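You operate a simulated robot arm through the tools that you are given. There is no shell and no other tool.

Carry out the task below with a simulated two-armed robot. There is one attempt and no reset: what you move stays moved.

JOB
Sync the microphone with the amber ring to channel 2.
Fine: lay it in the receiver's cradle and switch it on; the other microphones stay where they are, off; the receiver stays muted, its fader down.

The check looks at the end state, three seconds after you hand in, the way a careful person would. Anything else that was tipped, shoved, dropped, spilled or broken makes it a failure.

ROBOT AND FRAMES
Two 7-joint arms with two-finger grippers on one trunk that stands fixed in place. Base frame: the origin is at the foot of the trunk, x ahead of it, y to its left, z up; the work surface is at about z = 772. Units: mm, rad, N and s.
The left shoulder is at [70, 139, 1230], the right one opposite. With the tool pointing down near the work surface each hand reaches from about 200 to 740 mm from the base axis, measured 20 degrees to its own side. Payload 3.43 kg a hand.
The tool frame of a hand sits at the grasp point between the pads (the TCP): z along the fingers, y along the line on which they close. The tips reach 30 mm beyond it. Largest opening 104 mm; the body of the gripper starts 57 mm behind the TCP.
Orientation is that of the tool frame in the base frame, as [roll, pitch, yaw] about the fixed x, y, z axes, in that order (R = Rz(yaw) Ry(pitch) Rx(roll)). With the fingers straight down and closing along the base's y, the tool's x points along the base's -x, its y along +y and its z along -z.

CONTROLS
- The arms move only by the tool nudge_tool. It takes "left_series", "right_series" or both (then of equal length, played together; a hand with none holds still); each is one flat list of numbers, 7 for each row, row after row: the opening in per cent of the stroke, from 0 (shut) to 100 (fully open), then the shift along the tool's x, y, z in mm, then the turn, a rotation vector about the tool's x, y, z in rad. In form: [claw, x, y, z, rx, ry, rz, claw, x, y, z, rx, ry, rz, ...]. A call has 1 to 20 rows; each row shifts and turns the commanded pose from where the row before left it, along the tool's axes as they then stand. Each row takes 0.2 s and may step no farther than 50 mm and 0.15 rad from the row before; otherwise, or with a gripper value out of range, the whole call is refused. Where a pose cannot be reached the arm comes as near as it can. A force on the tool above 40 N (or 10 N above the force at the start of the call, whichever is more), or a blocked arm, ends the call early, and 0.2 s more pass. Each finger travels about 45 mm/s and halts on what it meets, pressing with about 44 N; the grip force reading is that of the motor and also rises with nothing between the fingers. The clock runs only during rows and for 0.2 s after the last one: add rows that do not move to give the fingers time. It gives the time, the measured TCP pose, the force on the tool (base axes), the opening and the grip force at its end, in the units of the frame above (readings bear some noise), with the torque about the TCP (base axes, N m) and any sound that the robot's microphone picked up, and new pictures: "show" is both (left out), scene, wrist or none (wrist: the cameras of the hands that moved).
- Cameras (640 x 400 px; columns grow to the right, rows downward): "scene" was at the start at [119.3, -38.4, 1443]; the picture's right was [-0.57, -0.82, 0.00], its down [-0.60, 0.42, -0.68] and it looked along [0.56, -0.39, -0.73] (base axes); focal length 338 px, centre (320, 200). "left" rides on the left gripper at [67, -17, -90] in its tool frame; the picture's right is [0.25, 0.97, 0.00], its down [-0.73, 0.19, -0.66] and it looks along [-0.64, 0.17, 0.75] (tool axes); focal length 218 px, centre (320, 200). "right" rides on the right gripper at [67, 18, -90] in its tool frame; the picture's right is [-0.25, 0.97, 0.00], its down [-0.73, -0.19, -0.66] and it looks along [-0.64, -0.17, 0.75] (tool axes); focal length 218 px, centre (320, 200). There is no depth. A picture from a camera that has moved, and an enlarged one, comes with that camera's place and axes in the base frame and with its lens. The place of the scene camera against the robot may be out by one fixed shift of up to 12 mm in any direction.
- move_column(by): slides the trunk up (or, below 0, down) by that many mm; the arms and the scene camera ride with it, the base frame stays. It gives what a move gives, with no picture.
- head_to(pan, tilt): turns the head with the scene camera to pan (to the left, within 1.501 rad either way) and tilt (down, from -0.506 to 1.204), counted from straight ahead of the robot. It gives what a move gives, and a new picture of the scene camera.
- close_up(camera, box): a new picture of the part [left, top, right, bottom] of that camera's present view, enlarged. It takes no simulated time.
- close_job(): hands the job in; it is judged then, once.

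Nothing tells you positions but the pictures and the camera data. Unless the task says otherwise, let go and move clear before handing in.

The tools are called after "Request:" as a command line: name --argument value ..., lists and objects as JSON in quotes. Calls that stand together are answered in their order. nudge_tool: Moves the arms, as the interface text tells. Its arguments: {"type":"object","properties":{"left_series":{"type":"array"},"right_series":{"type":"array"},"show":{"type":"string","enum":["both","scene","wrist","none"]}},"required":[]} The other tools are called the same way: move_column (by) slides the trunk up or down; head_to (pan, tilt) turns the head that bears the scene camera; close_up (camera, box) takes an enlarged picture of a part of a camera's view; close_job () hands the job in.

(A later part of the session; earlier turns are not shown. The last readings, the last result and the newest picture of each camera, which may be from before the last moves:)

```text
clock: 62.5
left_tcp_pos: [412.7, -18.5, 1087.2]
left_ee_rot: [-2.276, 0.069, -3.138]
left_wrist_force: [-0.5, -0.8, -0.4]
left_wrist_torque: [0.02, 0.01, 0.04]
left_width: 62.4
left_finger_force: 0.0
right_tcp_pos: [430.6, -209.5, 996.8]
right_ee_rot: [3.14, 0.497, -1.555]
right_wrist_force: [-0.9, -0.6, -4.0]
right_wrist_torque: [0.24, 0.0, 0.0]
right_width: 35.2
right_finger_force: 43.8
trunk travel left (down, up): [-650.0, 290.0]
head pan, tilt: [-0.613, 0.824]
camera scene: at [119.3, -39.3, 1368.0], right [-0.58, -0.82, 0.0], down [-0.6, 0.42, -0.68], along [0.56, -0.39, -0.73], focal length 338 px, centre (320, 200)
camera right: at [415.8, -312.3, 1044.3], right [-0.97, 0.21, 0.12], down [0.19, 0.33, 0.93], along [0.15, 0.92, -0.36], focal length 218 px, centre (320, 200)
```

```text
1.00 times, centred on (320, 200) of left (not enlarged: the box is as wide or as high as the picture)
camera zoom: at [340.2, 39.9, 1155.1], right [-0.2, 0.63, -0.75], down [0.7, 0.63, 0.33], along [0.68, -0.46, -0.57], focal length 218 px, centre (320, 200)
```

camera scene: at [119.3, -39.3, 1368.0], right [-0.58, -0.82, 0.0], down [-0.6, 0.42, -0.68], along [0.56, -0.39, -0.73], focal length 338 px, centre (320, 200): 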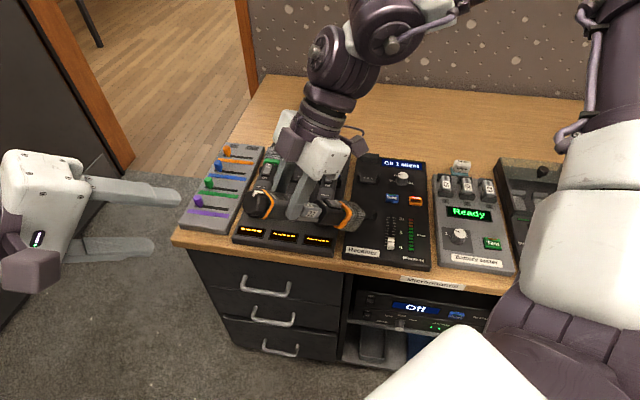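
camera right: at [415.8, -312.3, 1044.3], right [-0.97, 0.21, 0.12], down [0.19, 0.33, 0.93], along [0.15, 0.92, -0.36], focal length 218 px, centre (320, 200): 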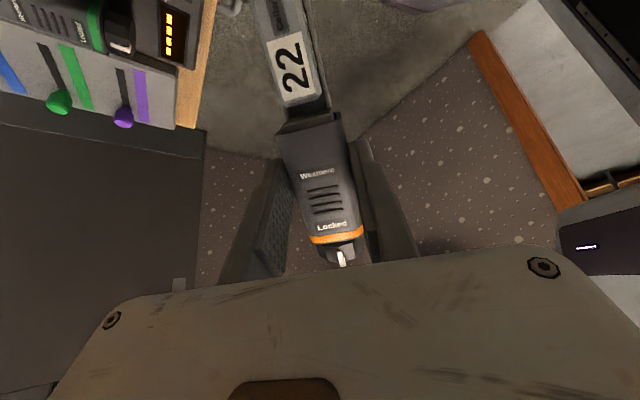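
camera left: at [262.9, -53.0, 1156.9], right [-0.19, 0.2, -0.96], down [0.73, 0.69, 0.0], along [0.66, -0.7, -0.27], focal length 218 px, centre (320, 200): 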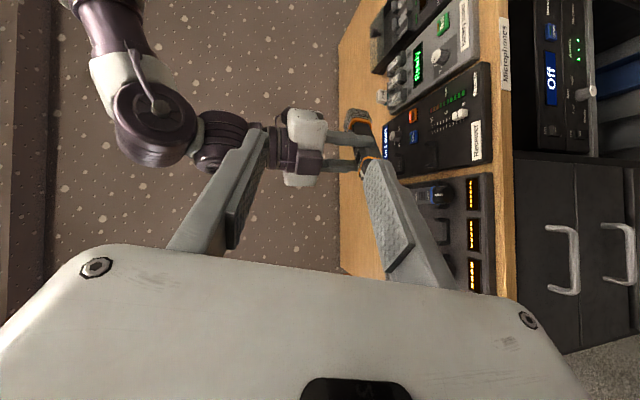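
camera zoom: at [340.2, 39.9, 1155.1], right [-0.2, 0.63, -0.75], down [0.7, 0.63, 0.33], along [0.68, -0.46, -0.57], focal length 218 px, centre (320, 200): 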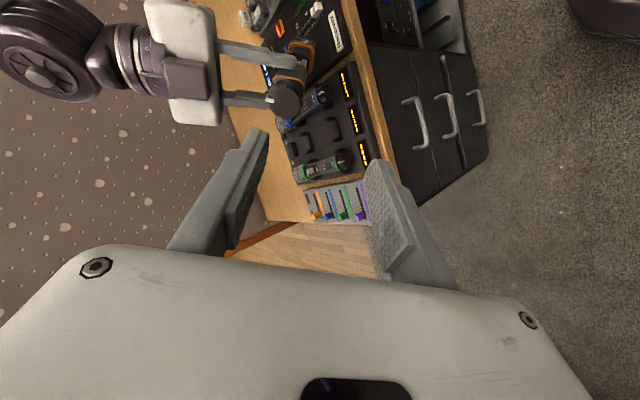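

The mic's handle is a sliding sleeve over a battery, and the head-down tilt let the head slide out and expose battery "22". I'll level the mic gently right away, and move no further with the head down.

Request:
nudge_tool --right_series '[10, 0, 0, 0, 0, 0.1, 0, 10, 0, 0, 0, 0, 0.1, 0, 10, 0, 0, 0, 0, 0.1, 0, 10, 0, 0, 0, 0, 0.1, 0, 10, 0, 0, 0, 0, 0.1, 0, 10, 0, 0, 0, 0, 0.1, 0, 10, 0, 0, 0, 0, 0.1, 0, 10, 0, 0, 0, 0, 0, 0]'

Request:
close_up --camera "right" --box '[200, 0, 440, 280]'

Request:
close_up --camera "scene" --box '[220, 110, 380, 250]'

```text
clock: 64.3
left_tcp_pos: [412.7, -17.5, 1086.3]
left_ee_rot: [-2.274, 0.069, -3.136]
left_wrist_force: [0.3, -0.4, 0.7]
left_wrist_torque: [0.0, -0.01, 0.0]
left_width: 62.6
left_finger_force: 0.0
right_tcp_pos: [422.5, -227.6, 996.2]
right_ee_rot: [-3.139, -0.201, -1.556]
right_wrist_force: [-0.1, 0.4, -3.2]
right_wrist_torque: [0.43, -0.02, -0.02]
right_width: 35.1
right_finger_force: 44.0
right hand out of reach, approached as far as the arm can: row 7
trunk travel left (down, up): [-650.0, 290.0]
head pan, tilt: [-0.613, 0.824]
camera scene: at [119.1, -38.5, 1368.1], right [-0.58, -0.82, 0.0], down [-0.6, 0.42, -0.68], along [0.56, -0.39, -0.73], focal length 338 px, centre (320, 200)
camera right: at [407.0, -276.4, 1097.5], right [-0.97, 0.23, -0.05], down [0.18, 0.85, 0.5], along [0.16, 0.48, -0.87], focal length 218 px, centre (320, 200)
```

scene: 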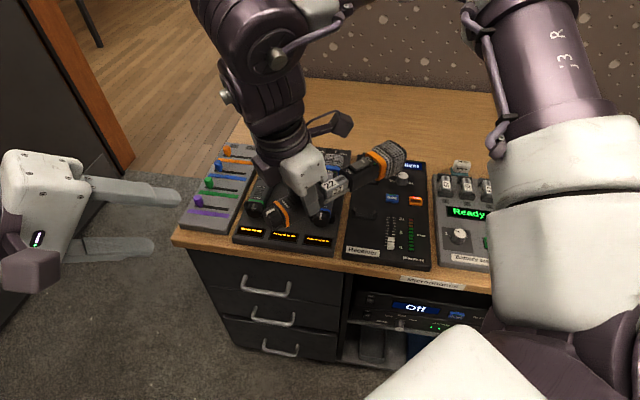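
right: 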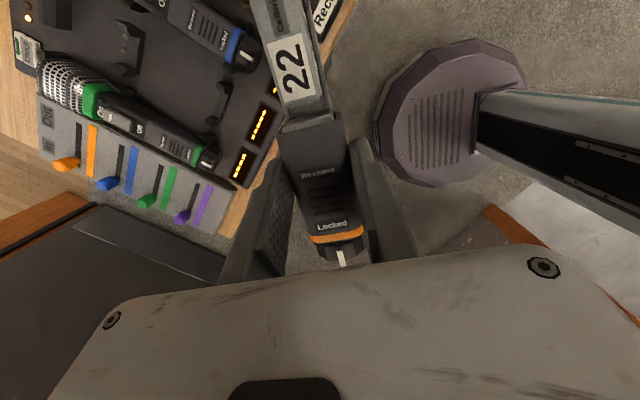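

```text
1.43 times, centred on (320, 140) of right
camera zoom: at [407.0, -276.4, 1097.5], right [-0.97, 0.23, -0.05], down [0.18, 0.85, 0.5], along [0.16, 0.48, -0.87], focal length 312 px, centre (320, 286)
```

zoom: 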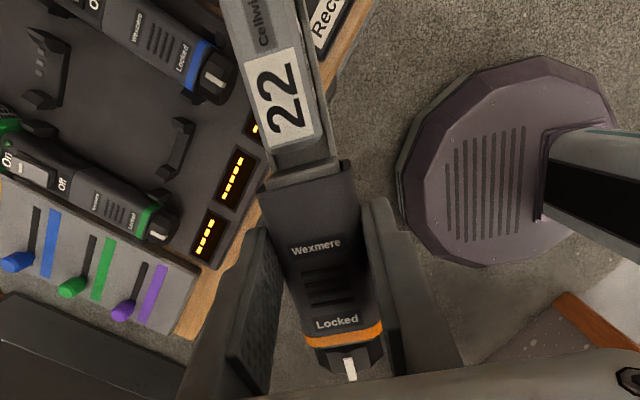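

```text
2.86 times, centred on (300, 180) of scene
camera zoom: at [119.1, -38.5, 1368.1], right [-0.58, -0.82, 0.0], down [-0.6, 0.42, -0.68], along [0.56, -0.39, -0.73], focal length 967 px, centre (377, 257)
```

zoom: 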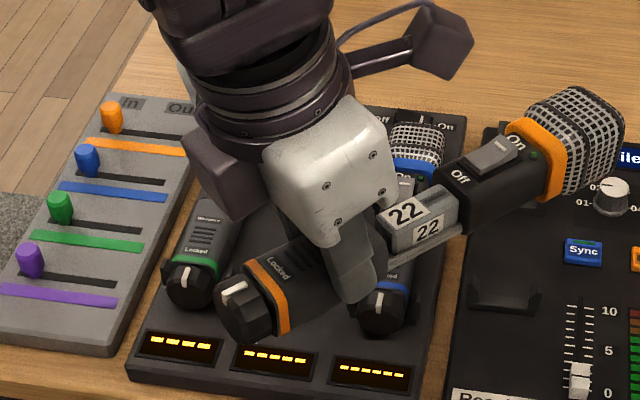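

The mic is level again with the head about 60 mm out and the battery seated on its tray. I'll move gently to where the right arm can tilt the head upward, so it can slide shut.

Request:
nudge_tool --right_series '[10, 14.3, -14.5, 1.1, 0, 0, 0, 10, 14.3, -14.5, 1.1, 0, 0, 0, 10, 14.3, -14.5, 1.1, 0, 0, 0, 10, 14.3, -14.5, 1.1, 0, 0, 0, 10, 14.3, -14.5, 1.1, 0, 0, 0, 10, 14.3, -14.5, 1.1, 0, 0, 0, 10, 14.3, -14.5, 1.1, 0, 0, 0, 10, 14.3, -14.5, 1.1, 0, 0, 0, 10, 0, 0, 0, 0.0193, 0, -0.0943, 10, 0, 0, 0, 0.0193, 0, -0.0943, 10, 0, 0, 0, 0.0193, 0, -0.0943, 10, 0, 0, 0, 0.0193, 0, -0.0943, 10, 0, 0, 0, 0.0193, 0, -0.0943, 10, 0, 0, 0, 0.0193, 0, -0.0943, 10, 0, 0, 0, 0.0193, 0, -0.0943, 10, 0, 0, 0, 0.0193, 0, -0.0943, 10, 0, 0, 0, 0, 0, 0]'

```text
clock: 67.9
left_tcp_pos: [414.0, -15.0, 1085.8]
left_ee_rot: [-2.276, 0.068, -3.136]
left_wrist_force: [0.5, -0.1, -0.3]
left_wrist_torque: [-0.01, 0.0, 0.02]
left_width: 62.6
left_finger_force: 0.1
right_tcp_pos: [539.9, -339.8, 1010.9]
right_ee_rot: [3.14, -0.203, -0.782]
right_wrist_force: [0.1, 0.3, -2.6]
right_wrist_torque: [0.28, 0.32, 0.02]
right_width: 35.3
right_finger_force: 43.7
trunk travel left (down, up): [-650.0, 290.0]
head pan, tilt: [-0.613, 0.824]
camera scene: at [120.1, -38.6, 1367.9], right [-0.57, -0.82, 0.0], down [-0.6, 0.42, -0.68], along [0.56, -0.39, -0.73], focal length 338 px, centre (320, 200)
camera right: at [563.7, -386.1, 1112.1], right [-0.86, -0.51, -0.05], down [-0.47, 0.73, 0.5], along [-0.22, 0.45, -0.87], focal length 218 px, centre (320, 200)
```

scene: 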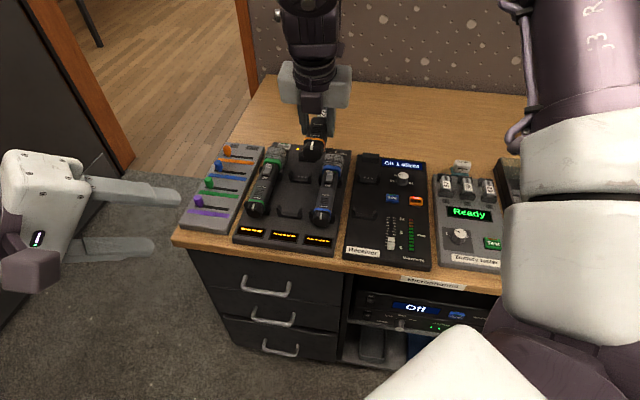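
right: 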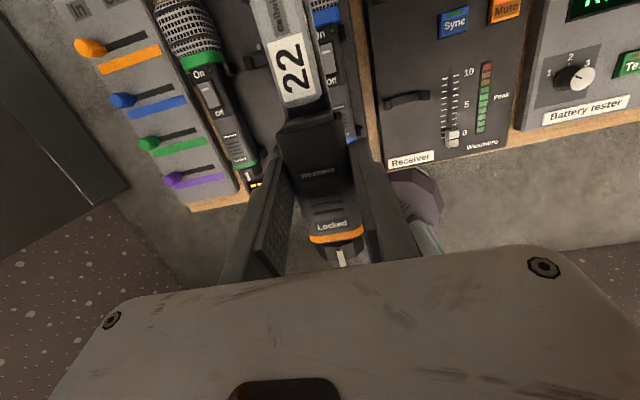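

Everything held. Next I'll tilt the head upward in small steps so gravity closes the sleeve.

Request:
nudge_tool --right_series '[10, 0, 0, 0, 0, 0.1, 0, 10, 0, 0, 0, 0, 0.1, 0, 10, 0, 0, 0, 0, 0.1, 0, 10, 0, 0, 0, 0, 0.1, 0, 10, 0, 0, 0, 0, 0.1, 0, 10, 0, 0, 0, 0, 0.1, 0, 10, 0, 0, 0, 0, 0, 0]'

Request:
close_up --camera "right" --box '[200, 0, 440, 280]'

Request:
close_up --camera "scene" --box '[240, 60, 400, 200]'

```text
clock: 69.5
left_tcp_pos: [413.0, -16.9, 1086.2]
left_ee_rot: [-2.276, 0.069, -3.135]
left_wrist_force: [0.1, -0.5, 0.1]
left_wrist_torque: [0.01, 0.03, -0.02]
left_width: 62.5
left_finger_force: 0.0
right_tcp_pos: [541.9, -348.8, 1012.1]
right_ee_rot: [-3.14, -0.802, -0.784]
right_wrist_force: [0.2, -0.8, -3.3]
right_wrist_torque: [0.14, 0.17, 0.01]
right_width: 35.3
right_finger_force: 43.9
right hand out of reach, approached as far as the arm can: row 6
trunk travel left (down, up): [-650.0, 290.0]
head pan, tilt: [-0.613, 0.824]
camera scene: at [119.6, -38.6, 1368.0], right [-0.58, -0.82, 0.0], down [-0.6, 0.42, -0.68], along [0.56, -0.39, -0.73], focal length 338 px, centre (320, 200)
camera right: at [517.8, -349.0, 1121.8], right [-0.81, -0.56, -0.18], down [-0.56, 0.83, -0.07], along [0.19, 0.05, -0.98], focal length 218 px, centre (320, 200)
```

scene: 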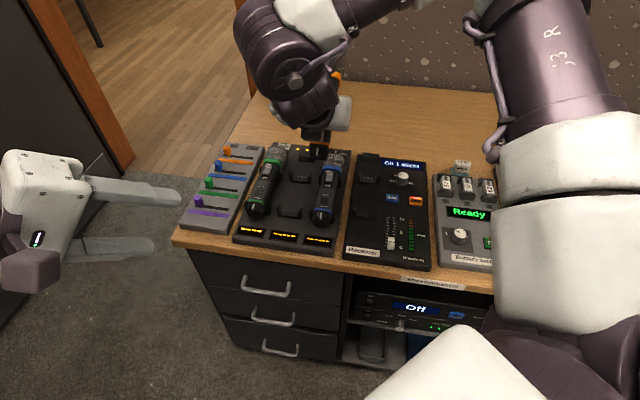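
right: 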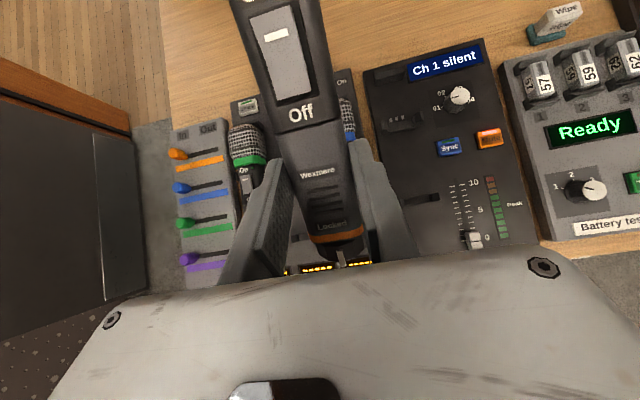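

```text
1.43 times, centred on (320, 140) of right
camera zoom: at [517.8, -349.0, 1121.8], right [-0.81, -0.56, -0.18], down [-0.56, 0.83, -0.07], along [0.19, 0.05, -0.98], focal length 312 px, centre (320, 286)
```

zoom: 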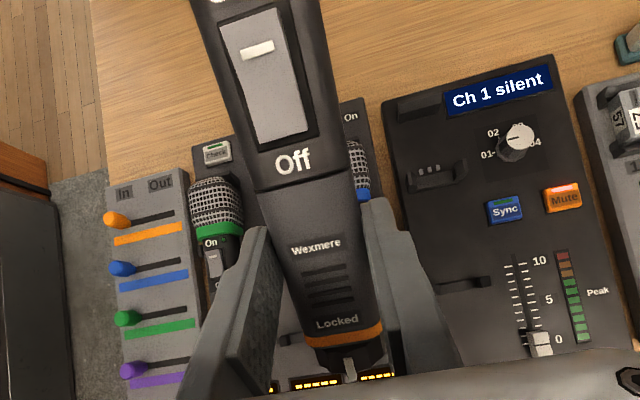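

```text
2.86 times, centred on (320, 130) of scene
camera zoom: at [119.6, -38.6, 1368.0], right [-0.58, -0.82, 0.0], down [-0.6, 0.42, -0.68], along [0.56, -0.39, -0.73], focal length 967 px, centre (320, 400)
```

zoom: 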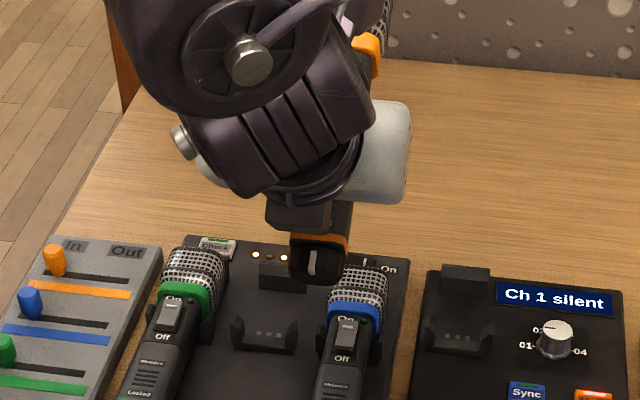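

The sleeve slid shut and the head sits tight against the handle again. I won't tilt it any more. I'll level it and carry it over the receiver's cradle, about 160 mm above, to compare alignment.

Request:
nudge_tool --right_series '[10, 0, 0, 0, 0, -0.1, 0, 10, 0, 0, 0, 0, -0.1, 0, 10, 0, 0, 0, 0, -0.1, 0, 10, 0, 0, 0, 0, -0.1, 0, 10, 0, 0, 0, 0, -0.1, 0, 10, 0, 0, 0, 0, -0.1, 0, 10, 1.6, 16.9, 9.2, 0, 0, 0, 10, 1.6, 16.9, 9.2, 0, 0, 0, 10, 1.6, 16.9, 9.2, 0, 0, 0, 10, 1.6, 16.9, 9.2, 0, 0, 0, 10, 1.6, 16.9, 9.2, 0, 0, 0, 10, 1.6, 16.9, 9.2, 0, 0, 0, 10, 0, 0, 0, 0, 0, 0]'

Request:
close_up --camera "right" --box '[180, 0, 480, 260]'

Request:
close_up --camera "scene" --box '[320, 120, 460, 280]'

```text
clock: 72.3
left_tcp_pos: [412.3, -16.3, 1086.6]
left_ee_rot: [-2.276, 0.067, -3.137]
left_wrist_force: [0.4, 0.8, 0.1]
left_wrist_torque: [-0.02, -0.01, 0.0]
left_width: 62.3
left_finger_force: 0.1
right_tcp_pos: [484.0, -434.8, 960.7]
right_ee_rot: [3.14, -0.204, -0.785]
right_wrist_force: [0.1, -0.2, -4.3]
right_wrist_torque: [0.18, 0.17, 0.01]
right_width: 35.2
right_finger_force: 44.0
trunk travel left (down, up): [-650.0, 290.0]
head pan, tilt: [-0.613, 0.824]
camera scene: at [120.0, -38.1, 1368.0], right [-0.57, -0.82, 0.0], down [-0.6, 0.42, -0.68], along [0.56, -0.39, -0.73], focal length 338 px, centre (320, 200)
camera right: at [507.1, -481.2, 1060.6], right [-0.86, -0.51, -0.05], down [-0.46, 0.73, 0.5], along [-0.22, 0.45, -0.87], focal length 218 px, centre (320, 200)
```

scene: 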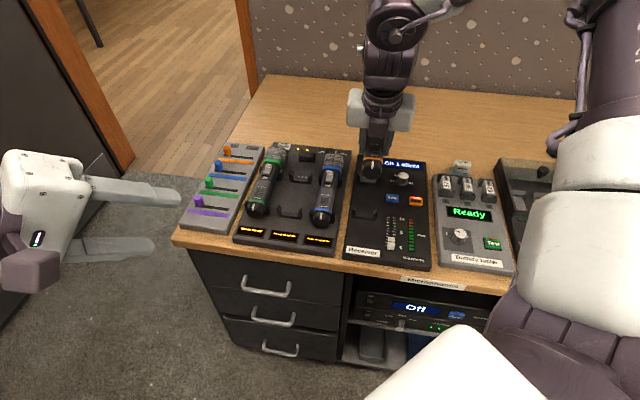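
right: 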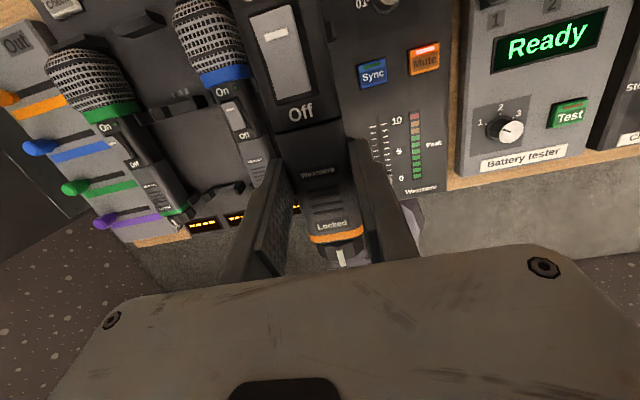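

```text
1.54 times, centred on (330, 130) of right
camera zoom: at [507.1, -481.2, 1060.6], right [-0.86, -0.51, -0.05], down [-0.46, 0.73, 0.5], along [-0.22, 0.45, -0.87], focal length 336 px, centre (305, 308)
```

zoom: 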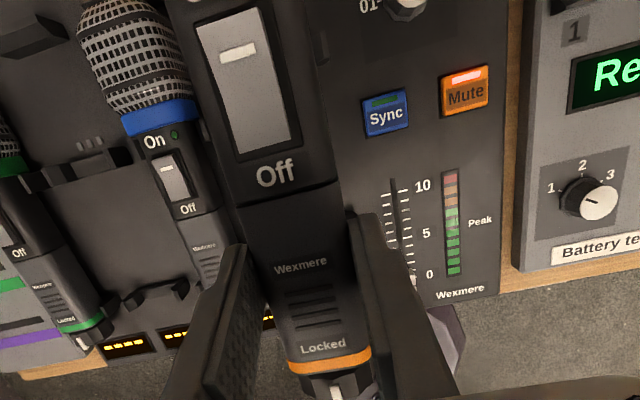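

```text
2.50 times, centred on (390, 200) of scene
camera zoom: at [120.0, -38.1, 1368.0], right [-0.57, -0.82, 0.0], down [-0.6, 0.42, -0.68], along [0.56, -0.39, -0.73], focal length 846 px, centre (145, 200)
```

zoom: 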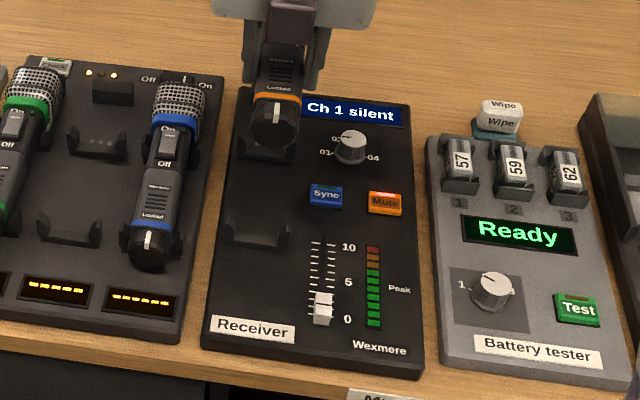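

The mic is unchanged in the grip and roughly above the cradle. I'll lower the trunk 95 mm to bring it close and check alignment against the clips.

Request:
move_column --by -95

Request:
nudge_tool --right_series '[10, 0, 0, 0, 0, 0, 0]'

Request:
close_up --camera "scene" --box '[320, 80, 460, 240]'

Request:
close_up --camera "right" --box '[200, 0, 440, 260]'

```text
clock: 73.5
left_tcp_pos: [412.4, -16.7, 991.5]
left_ee_rot: [-2.277, 0.067, -3.136]
left_wrist_force: [-0.1, -0.6, -0.7]
left_wrist_torque: [-0.02, 0.0, 0.0]
left_width: 62.4
left_finger_force: 0.1
right_tcp_pos: [485.4, -434.4, 865.8]
right_ee_rot: [3.141, -0.207, -0.783]
right_wrist_force: [-0.8, 0.8, -3.3]
right_wrist_torque: [0.13, 0.18, 0.0]
right_width: 35.3
right_finger_force: 43.5
trunk travel left (down, up): [-555.0, 385.0]
head pan, tilt: [-0.613, 0.824]
```

```text
clock: 74.0
left_tcp_pos: [412.4, -16.8, 991.3]
left_ee_rot: [-2.274, 0.069, -3.137]
left_wrist_force: [0.0, -0.5, 0.4]
left_wrist_torque: [0.01, 0.0, 0.05]
left_width: 62.6
left_finger_force: 0.1
right_tcp_pos: [485.2, -434.7, 864.8]
right_ee_rot: [3.141, -0.204, -0.784]
right_wrist_force: [-0.4, 0.1, -4.1]
right_wrist_torque: [0.16, 0.15, 0.04]
right_width: 35.3
right_finger_force: 43.9
trunk travel left (down, up): [-555.0, 385.0]
head pan, tilt: [-0.613, 0.824]
camera scene: at [119.9, -38.7, 1273.0], right [-0.57, -0.82, 0.0], down [-0.6, 0.42, -0.68], along [0.56, -0.39, -0.73], focal length 338 px, centre (320, 200)
camera right: at [507.0, -481.5, 965.4], right [-0.86, -0.51, -0.05], down [-0.46, 0.73, 0.5], along [-0.22, 0.45, -0.87], focal length 218 px, centre (320, 200)
```

scene: 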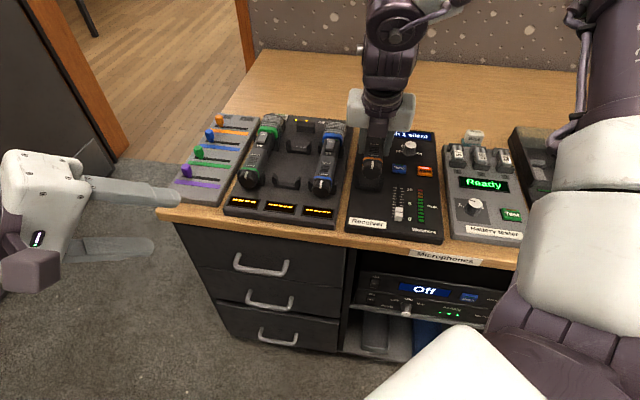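
right: 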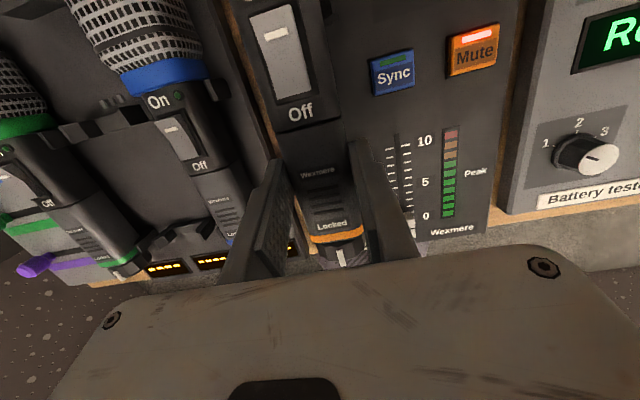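

```text
2.50 times, centred on (390, 160) of scene
camera zoom: at [119.9, -38.7, 1273.0], right [-0.57, -0.82, 0.0], down [-0.6, 0.42, -0.68], along [0.56, -0.39, -0.73], focal length 846 px, centre (145, 300)
```

zoom: 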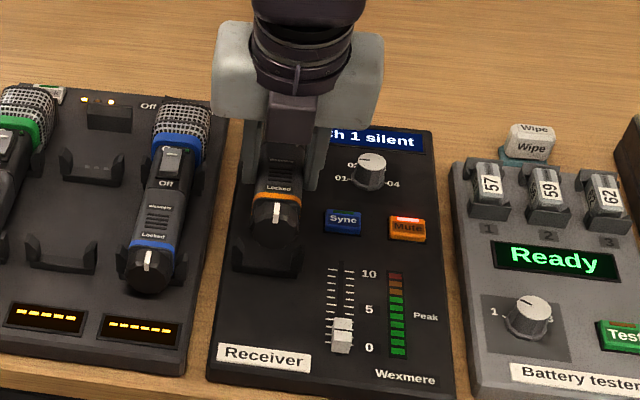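

```text
1.54 times, centred on (320, 130) of right
camera zoom: at [507.0, -481.5, 965.4], right [-0.86, -0.51, -0.05], down [-0.46, 0.73, 0.5], along [-0.22, 0.45, -0.87], focal length 336 px, centre (320, 308)
```

zoom: 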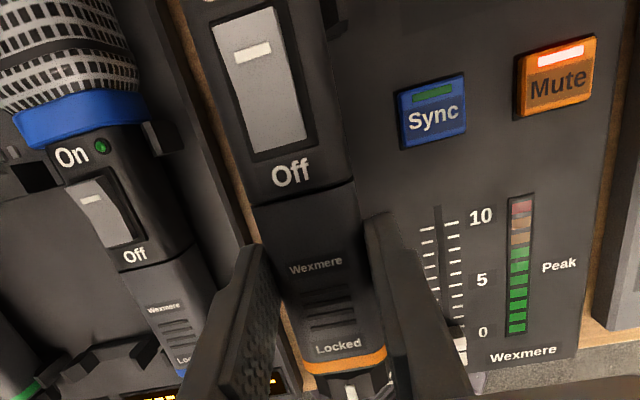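

I'll take sharper views of the clips in rack and receiver to fix the exact offset.

Request:
close_up --camera "scene" --box '[270, 110, 400, 200]'

Request:
close_up --camera "scene" --box '[340, 120, 410, 195]'

```text
4.44 times, centred on (335, 155) of scene
camera zoom: at [119.9, -38.7, 1273.0], right [-0.57, -0.82, 0.0], down [-0.6, 0.42, -0.68], along [0.56, -0.39, -0.73], focal length 1504 px, centre (253, 400)
```

zoom: 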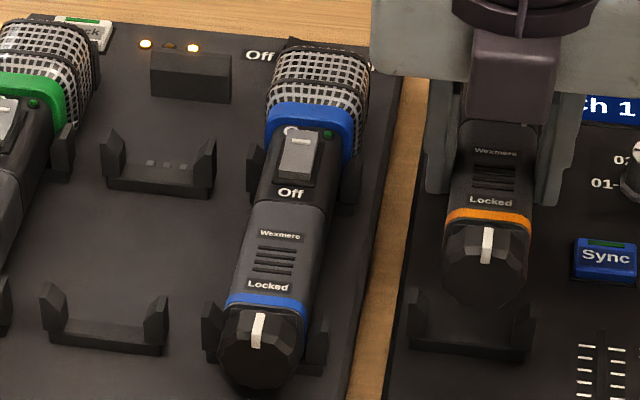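

```text
5.33 times, centred on (375, 158) of scene
camera zoom: at [119.9, -38.7, 1273.0], right [-0.57, -0.82, 0.0], down [-0.6, 0.42, -0.68], along [0.56, -0.39, -0.73], focal length 1805 px, centre (27, 427)
```

zoom: 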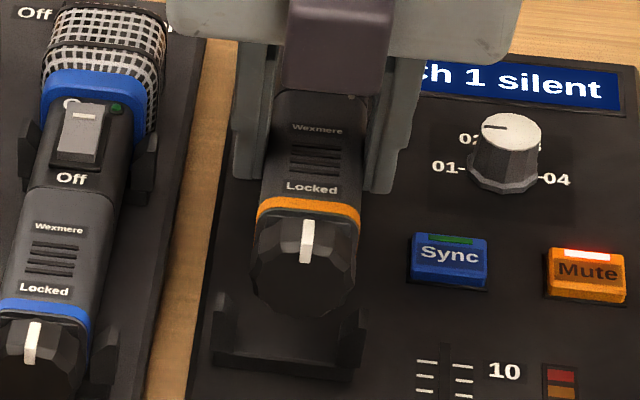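

The receiver is turned about 1.3° from the rack and the cradle line lies at n≈37. I'll trim the yaw and offset, then lower 28 mm and re-check.

Request:
nudge_tool --right_series '[10, 0, -1.6, 0, -0.0046, 0, 0.0225, 10, -1.4, 0, 6.86, 0, 0, 0, 10, -1.4, 0, 6.86, 0, 0, 0, 10, -1.4, 0, 6.86, 0, 0, 0, 10, -1.4, 0, 6.86, 0, 0, 0, 10, 0, 0, 0, 0, 0, 0]'

Request:
close_up --camera "scene" --box '[340, 120, 410, 195]'

Request:
close_up --camera "right" --box '[200, 0, 440, 280]'

```text
clock: 75.3
left_tcp_pos: [410.7, -14.2, 993.9]
left_ee_rot: [-2.275, 0.07, -3.135]
left_wrist_force: [-0.3, -0.1, -0.4]
left_wrist_torque: [-0.01, 0.05, -0.02]
left_width: 62.3
left_finger_force: 0.0
right_tcp_pos: [484.7, -433.5, 839.2]
right_ee_rot: [-3.14, -0.21, -0.806]
right_wrist_force: [1.1, 2.6, 15.9]
right_wrist_torque: [-0.98, -1.08, 0.16]
right_width: 35.6
right_finger_force: 44.0
trunk travel left (down, up): [-555.0, 385.0]
head pan, tilt: [-0.613, 0.824]
camera scene: at [117.7, -36.1, 1273.4], right [-0.57, -0.82, 0.0], down [-0.6, 0.42, -0.68], along [0.56, -0.39, -0.73], focal length 338 px, centre (320, 200)
camera right: at [506.2, -478.1, 940.4], right [-0.87, -0.49, -0.05], down [-0.45, 0.74, 0.49], along [-0.2, 0.45, -0.87], focal length 218 px, centre (320, 200)
```

scene: 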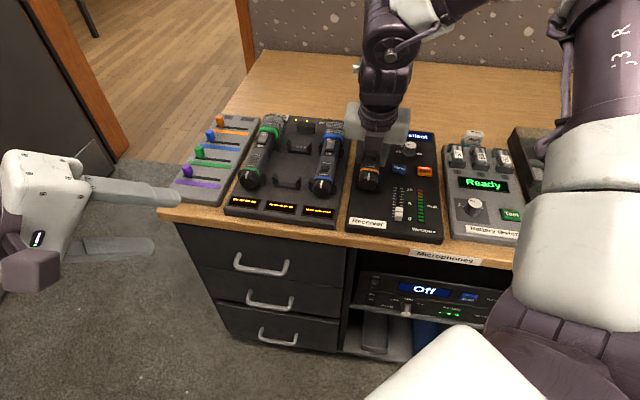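
right: 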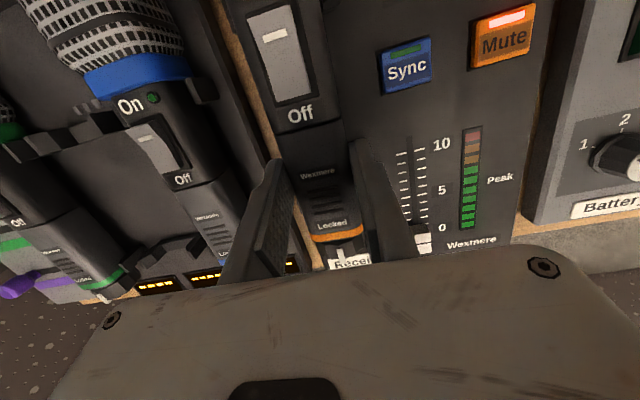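

```text
5.33 times, centred on (375, 158) of scene
camera zoom: at [117.7, -36.1, 1273.4], right [-0.57, -0.82, 0.0], down [-0.6, 0.42, -0.68], along [0.56, -0.39, -0.73], focal length 1805 px, centre (27, 427)
```

zoom: 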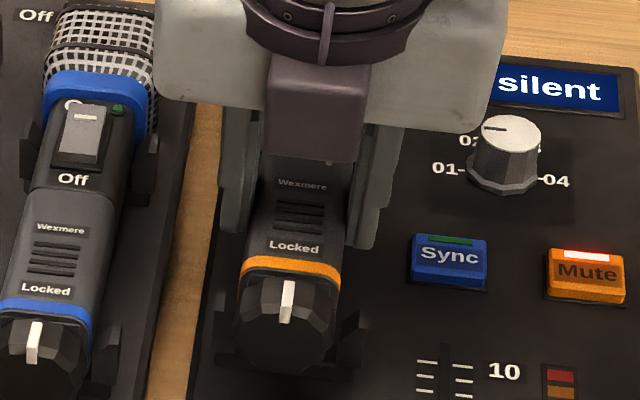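

```text
1.43 times, centred on (320, 140) of right
camera zoom: at [506.2, -478.1, 940.4], right [-0.87, -0.49, -0.05], down [-0.45, 0.74, 0.49], along [-0.2, 0.45, -0.87], focal length 312 px, centre (320, 286)
```

zoom: 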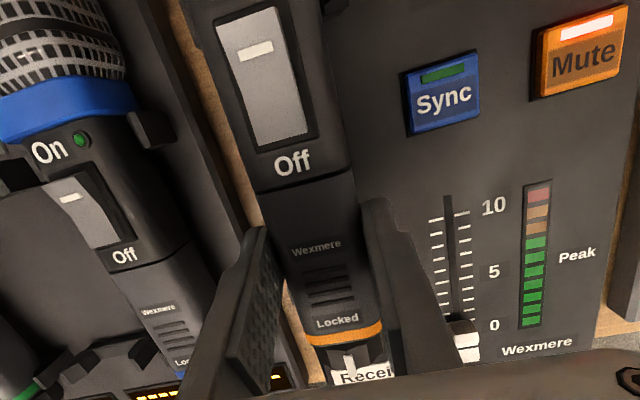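

The mic touched something about 80 mm toward the head, likely one ear of the upper clip, and the force pushes it toward the left. I'll lift 6 mm, undo the yaw trim, shift slightly left and lower again gently.

Request:
nudge_tool --right_series '[10, 1.26, 0, -5.9, 0, 0, 0, 10, 0, -1.5, 0, 0.0046, 0, -0.0225, 10, 0, 0, 0, 0, 0, 0, 10, -0.84, 0, 3.9, 0, 0, 0, 10, -0.63, 0, 2.9, 0, 0, 0, 10, 0, 0, 0, 0, 0, 0]' --show "none"

```text
clock: 76.8
left_tcp_pos: [411.4, -16.4, 992.8]
left_ee_rot: [-2.274, 0.073, -3.136]
left_wrist_force: [-0.6, -0.1, -0.1]
left_wrist_torque: [0.0, 0.0, 0.03]
left_width: 62.2
left_finger_force: 0.0
right_tcp_pos: [484.6, -432.5, 838.3]
right_ee_rot: [3.14, -0.207, -0.785]
right_wrist_force: [-4.3, -5.3, 15.0]
right_wrist_torque: [-1.2, -0.81, -0.52]
right_width: 35.2
right_finger_force: 44.3
trunk travel left (down, up): [-555.0, 385.0]
head pan, tilt: [-0.613, 0.824]
```

Now the force is to the other side, so the gap centre lies in between. I'll lift, set the midpoint, and lower again.

Request:
nudge_tool --right_series '[10, 1.05, 0, -4.9, 0, 0, 0, 10, 0, 0.6, 0, -0.0023, 0, 0.011, 10, 0, 0, 0, 0, 0, 0, 10, -0.84, 0, 3.9, 0, 0, 0, 10, -0.42, 0, 1.95, 0, 0, 0, 10, 0, 0, 0, 0, 0, 0]' --show "wrist"

Request:
close_up --camera "scene" --box '[330, 100, 430, 195]'

```text
clock: 78.2
left_tcp_pos: [412.5, -15.9, 991.5]
left_ee_rot: [-2.273, 0.069, -3.137]
left_wrist_force: [0.0, -0.1, -0.2]
left_wrist_torque: [0.02, -0.01, 0.02]
left_width: 62.5
left_finger_force: 0.1
right_tcp_pos: [486.4, -432.0, 836.8]
right_ee_rot: [3.142, -0.206, -0.794]
right_wrist_force: [1.9, 0.7, 9.5]
right_wrist_torque: [-0.41, -0.32, 0.64]
right_width: 34.9
right_finger_force: 44.2
trunk travel left (down, up): [-555.0, 385.0]
head pan, tilt: [-0.613, 0.824]
camera right: at [507.6, -478.5, 937.9], right [-0.86, -0.5, -0.05], down [-0.46, 0.74, 0.49], along [-0.21, 0.45, -0.87], focal length 218 px, centre (320, 200)
```

right: 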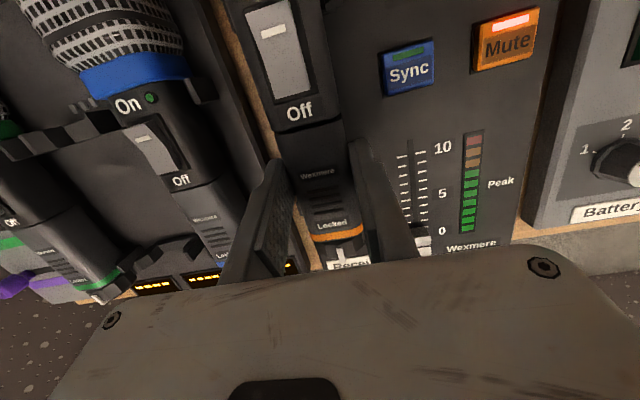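

```text
4.21 times, centred on (380, 148) of scene
camera zoom: at [118.8, -37.3, 1273.3], right [-0.57, -0.82, 0.0], down [-0.6, 0.42, -0.68], along [0.56, -0.39, -0.73], focal length 1425 px, centre (67, 421)
```

zoom: 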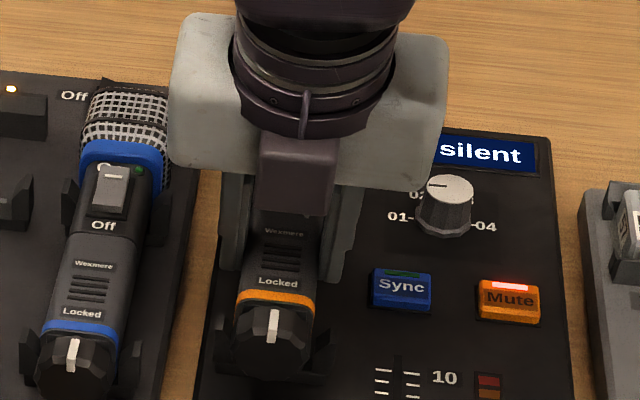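

Lateral forces are now small and both clips seem to be engaging. I'll press down a further 4 mm in 1 mm steps.

Request:
nudge_tool --right_series '[10, -0.21, 0, 0.98, 0, 0, 0, 10, -0.21, 0, 0.98, 0, 0, 0, 10, -0.21, 0, 0.98, 0, 0, 0, 10, -0.21, 0, 0.98, 0, 0, 0, 10, 0, 0, 0, 0, 0, 0]' --show "none"

```text
clock: 79.3
left_tcp_pos: [412.8, -16.3, 991.3]
left_ee_rot: [-2.277, 0.068, -3.136]
left_wrist_force: [0.2, -0.3, -0.3]
left_wrist_torque: [0.01, -0.02, -0.04]
left_width: 62.3
left_finger_force: 0.0
right_tcp_pos: [484.8, -434.0, 830.1]
right_ee_rot: [3.141, -0.201, -0.796]
right_wrist_force: [0.7, 0.1, -3.6]
right_wrist_torque: [0.19, 0.18, 0.02]
right_width: 35.1
right_finger_force: 43.5
trunk travel left (down, up): [-555.0, 385.0]
head pan, tilt: [-0.613, 0.824]
```

It slipped between the ears: z=830 and only the mic's own weight shows. I'll continue down 7 mm.

Request:
nudge_tool --right_series '[10, -0.21, 0, 0.98, 0, 0, 0, 10, -0.21, 0, 0.98, 0, 0, 0, 10, -0.21, 0, 0.98, 0, 0, 0, 10, -0.21, 0, 0.98, 0, 0, 0, 10, -0.21, 0, 0.98, 0, 0, 0, 10, -0.21, 0, 0.98, 0, 0, 0, 10, -0.21, 0, 0.98, 0, 0, 0, 10, 0, 0, 0, 0, 0, 0]'

Request:
close_up --camera "scene" --box '[330, 100, 430, 195]'

```text
clock: 81.2
left_tcp_pos: [413.2, -16.8, 992.3]
left_ee_rot: [-2.275, 0.068, -3.135]
left_wrist_force: [0.5, 0.2, 0.0]
left_wrist_torque: [-0.01, -0.01, -0.04]
left_width: 62.4
left_finger_force: 0.2
right_tcp_pos: [486.5, -434.6, 824.0]
right_ee_rot: [3.14, -0.204, -0.795]
right_wrist_force: [-0.7, -0.8, -3.7]
right_wrist_torque: [0.16, 0.18, 0.0]
right_width: 35.2
right_finger_force: 44.1
trunk travel left (down, up): [-555.0, 385.0]
head pan, tilt: [-0.613, 0.824]
camera scene: at [119.8, -38.7, 1273.0], right [-0.57, -0.82, 0.0], down [-0.6, 0.42, -0.68], along [0.56, -0.39, -0.73], focal length 338 px, centre (320, 200)
camera right: at [508.3, -480.3, 924.3], right [-0.86, -0.5, -0.05], down [-0.46, 0.74, 0.5], along [-0.21, 0.45, -0.87], focal length 218 px, centre (320, 200)
```

scene: 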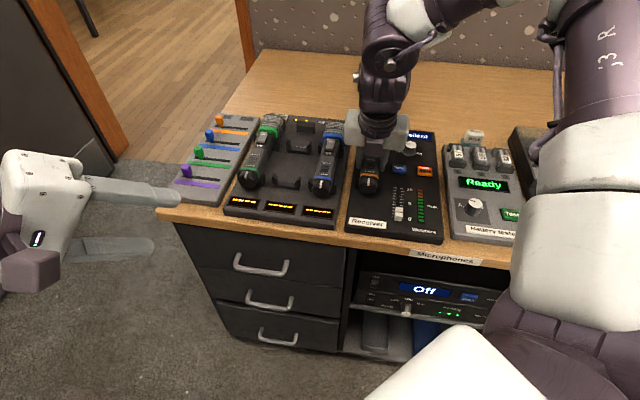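
right: 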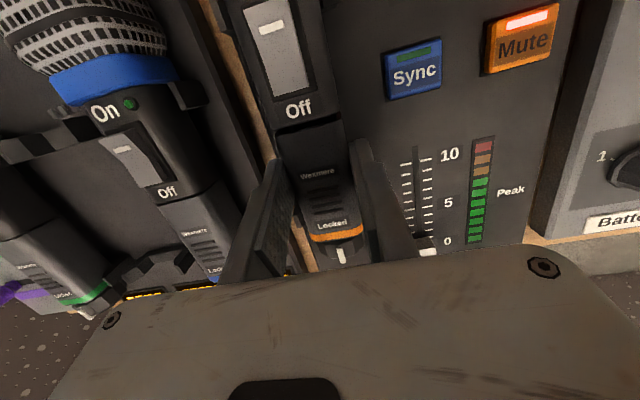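

```text
4.21 times, centred on (380, 148) of scene
camera zoom: at [119.8, -38.7, 1273.0], right [-0.57, -0.82, 0.0], down [-0.6, 0.42, -0.68], along [0.56, -0.39, -0.73], focal length 1425 px, centre (67, 421)
```

zoom: 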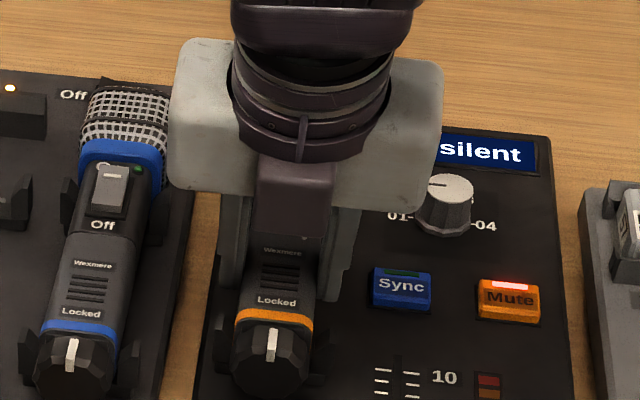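

The mic now sits in the clips just like the blue one does. I'll ease down the last couple of millimetres to feel the seat.

Request:
nudge_tool --right_series '[10, -0.21, 0, 0.98, 0, 0, 0, 10, -0.21, 0, 0.98, 0, 0, 0, 10, 0, 0, 0, 0, 0, 0]' --show "none"

```text
clock: 82.0
left_tcp_pos: [411.6, -16.3, 992.3]
left_ee_rot: [-2.275, 0.07, -3.135]
left_wrist_force: [0.5, -0.1, 0.3]
left_wrist_torque: [0.0, 0.0, 0.0]
left_width: 62.3
left_finger_force: 0.0
right_tcp_pos: [486.2, -433.6, 821.6]
right_ee_rot: [-3.142, -0.207, -0.795]
right_wrist_force: [1.2, -3.1, 8.4]
right_wrist_torque: [0.42, 0.44, 0.04]
right_width: 35.5
right_finger_force: 43.9
trunk travel left (down, up): [-555.0, 385.0]
head pan, tilt: [-0.613, 0.824]
```

It is seated, with about 12 N of contact. I'll back off 1 mm, open the fingers and rise.

Request:
nudge_tool --right_series '[10, 0.21, 0, -0.98, 0, 0, 0, 40, 0, 0, 0, 0, 0, 0, 55, 0, 0, 0, 0, 0, 0, 55, 0, 0, 0, 0, 0, 0, 55, 2.1, 0, -9.8, 0, 0, 0, 55, 4.2, 0, -19.6, 0, 0, 0, 55, 6.3, 0, -29.4, 0, 0, 0, 55, 8.4, 0, -39, 0, 0, 0, 55, 0, 0, 0, 0, 0, 0]'

Request:
close_up --camera "scene" --box '[330, 80, 450, 200]'

Request:
close_up --camera "right" --box '[220, 0, 440, 240]'

```text
clock: 84.0
left_tcp_pos: [413.9, -16.7, 990.8]
left_ee_rot: [-2.276, 0.068, -3.136]
left_wrist_force: [0.2, -0.9, 0.0]
left_wrist_torque: [0.02, 0.0, 0.01]
left_width: 62.2
left_finger_force: 0.1
right_tcp_pos: [486.8, -433.6, 921.9]
right_ee_rot: [3.14, -0.204, -0.796]
right_wrist_force: [0.3, -1.3, 0.6]
right_wrist_torque: [0.02, 0.01, 0.0]
right_width: 57.1
right_finger_force: 0.0
trunk travel left (down, up): [-555.0, 385.0]
head pan, tilt: [-0.613, 0.824]
camera scene: at [120.1, -38.9, 1272.9], right [-0.58, -0.82, 0.0], down [-0.6, 0.42, -0.68], along [0.56, -0.39, -0.73], focal length 338 px, centre (320, 200)
camera right: at [509.7, -480.6, 1022.5], right [-0.86, -0.5, -0.05], down [-0.46, 0.74, 0.5], along [-0.21, 0.45, -0.87], focal length 218 px, centre (320, 200)
```

scene: 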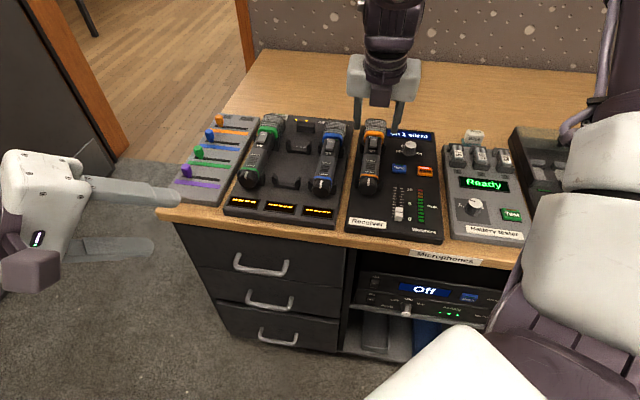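
right: 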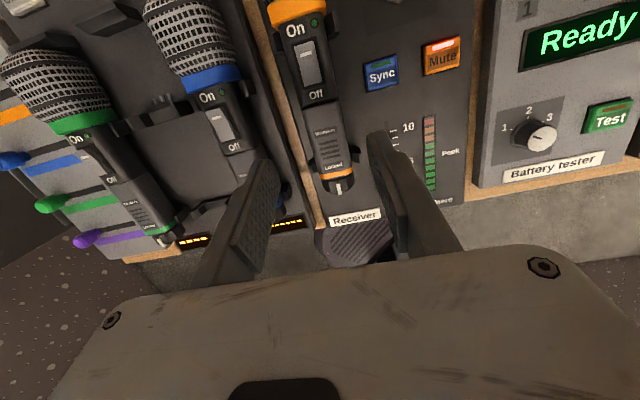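

```text
3.33 times, centred on (390, 140) of scene
camera zoom: at [120.1, -38.9, 1272.9], right [-0.58, -0.82, 0.0], down [-0.6, 0.42, -0.68], along [0.56, -0.39, -0.73], focal length 1128 px, centre (87, 400)
```

zoom: 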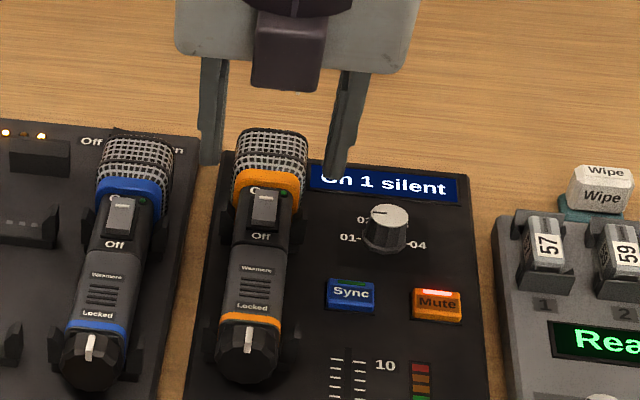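

```text
1.67 times, centred on (330, 120) of right
camera zoom: at [509.7, -480.6, 1022.5], right [-0.86, -0.5, -0.05], down [-0.46, 0.74, 0.5], along [-0.21, 0.45, -0.87], focal length 364 px, centre (303, 333)
```

zoom: 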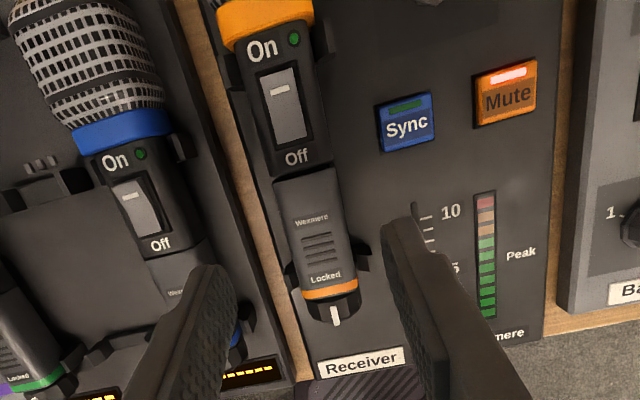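

The amber mic is laid in the cradle, closed, with its switch Off and the dial at 01. Next I'll move over the channel dial to look at it from above.

Request:
nudge_tool --right_series '[45, 16, 25.7, 3.3, 0, 0, 0, 45, 16, 25.7, 3.3, 0, 0, 0, 45, 16, 25.7, 3.3, 0, 0, 0, 45, 0, 0, 0, 0, 0, 0]'

Request:
close_up --camera "right" --box '[240, 0, 400, 180]'

Request:
close_up --camera "scene" --box '[340, 80, 450, 190]'

```text
clock: 85.0
left_tcp_pos: [413.0, -15.0, 991.2]
left_ee_rot: [-2.272, 0.067, -3.135]
left_wrist_force: [0.4, 1.3, 0.0]
left_wrist_torque: [-0.05, -0.01, -0.02]
left_width: 62.5
left_finger_force: 0.1
right_tcp_pos: [466.9, -521.9, 922.8]
right_ee_rot: [3.14, -0.205, -0.795]
right_wrist_force: [-0.6, -0.8, -0.4]
right_wrist_torque: [0.03, 0.01, -0.01]
right_width: 46.6
right_finger_force: 0.1
trunk travel left (down, up): [-555.0, 385.0]
head pan, tilt: [-0.613, 0.824]
camera scene: at [119.6, -37.7, 1273.0], right [-0.57, -0.82, 0.0], down [-0.6, 0.42, -0.68], along [0.56, -0.39, -0.73], focal length 338 px, centre (320, 200)
camera right: at [489.1, -568.8, 1024.0], right [-0.86, -0.5, -0.05], down [-0.46, 0.74, 0.5], along [-0.21, 0.45, -0.87], focal length 218 px, centre (320, 200)
```

scene: 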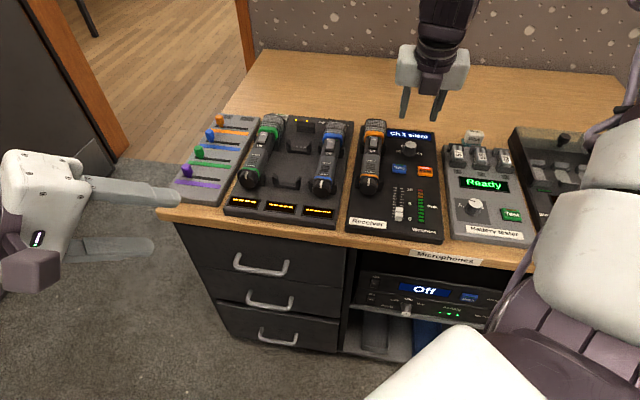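
right: 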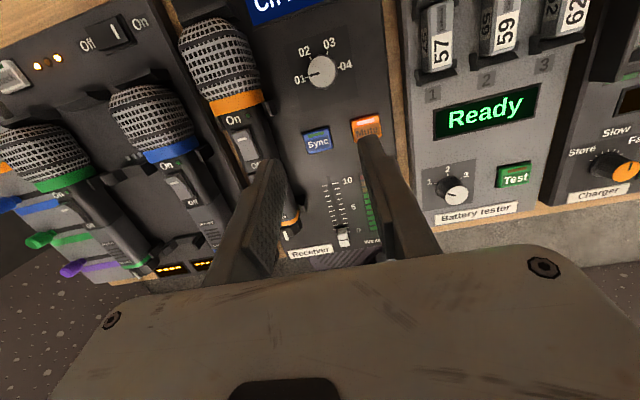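

```text
2.22 times, centred on (320, 90) of right
camera zoom: at [489.1, -568.8, 1024.0], right [-0.86, -0.5, -0.05], down [-0.46, 0.74, 0.5], along [-0.21, 0.45, -0.87], focal length 485 px, centre (320, 444)
```

zoom: 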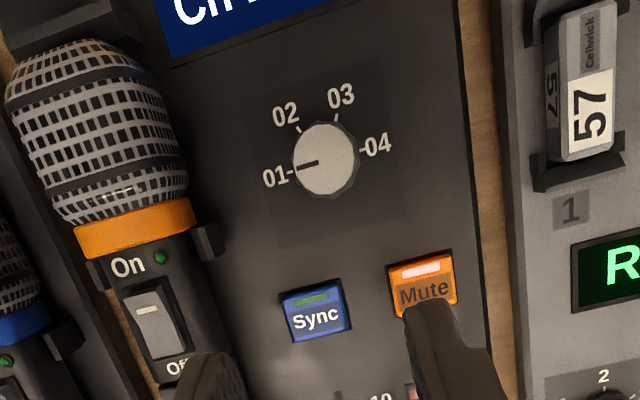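

```text
3.64 times, centred on (395, 135) of scene
camera zoom: at [119.6, -37.7, 1273.0], right [-0.57, -0.82, 0.0], down [-0.6, 0.42, -0.68], along [0.56, -0.39, -0.73], focal length 1231 px, centre (47, 436)
```

zoom: 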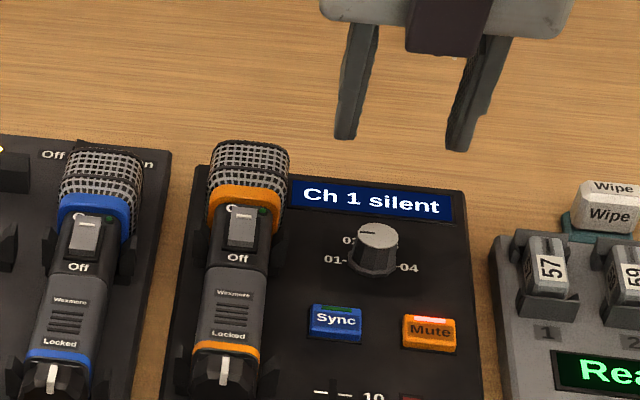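

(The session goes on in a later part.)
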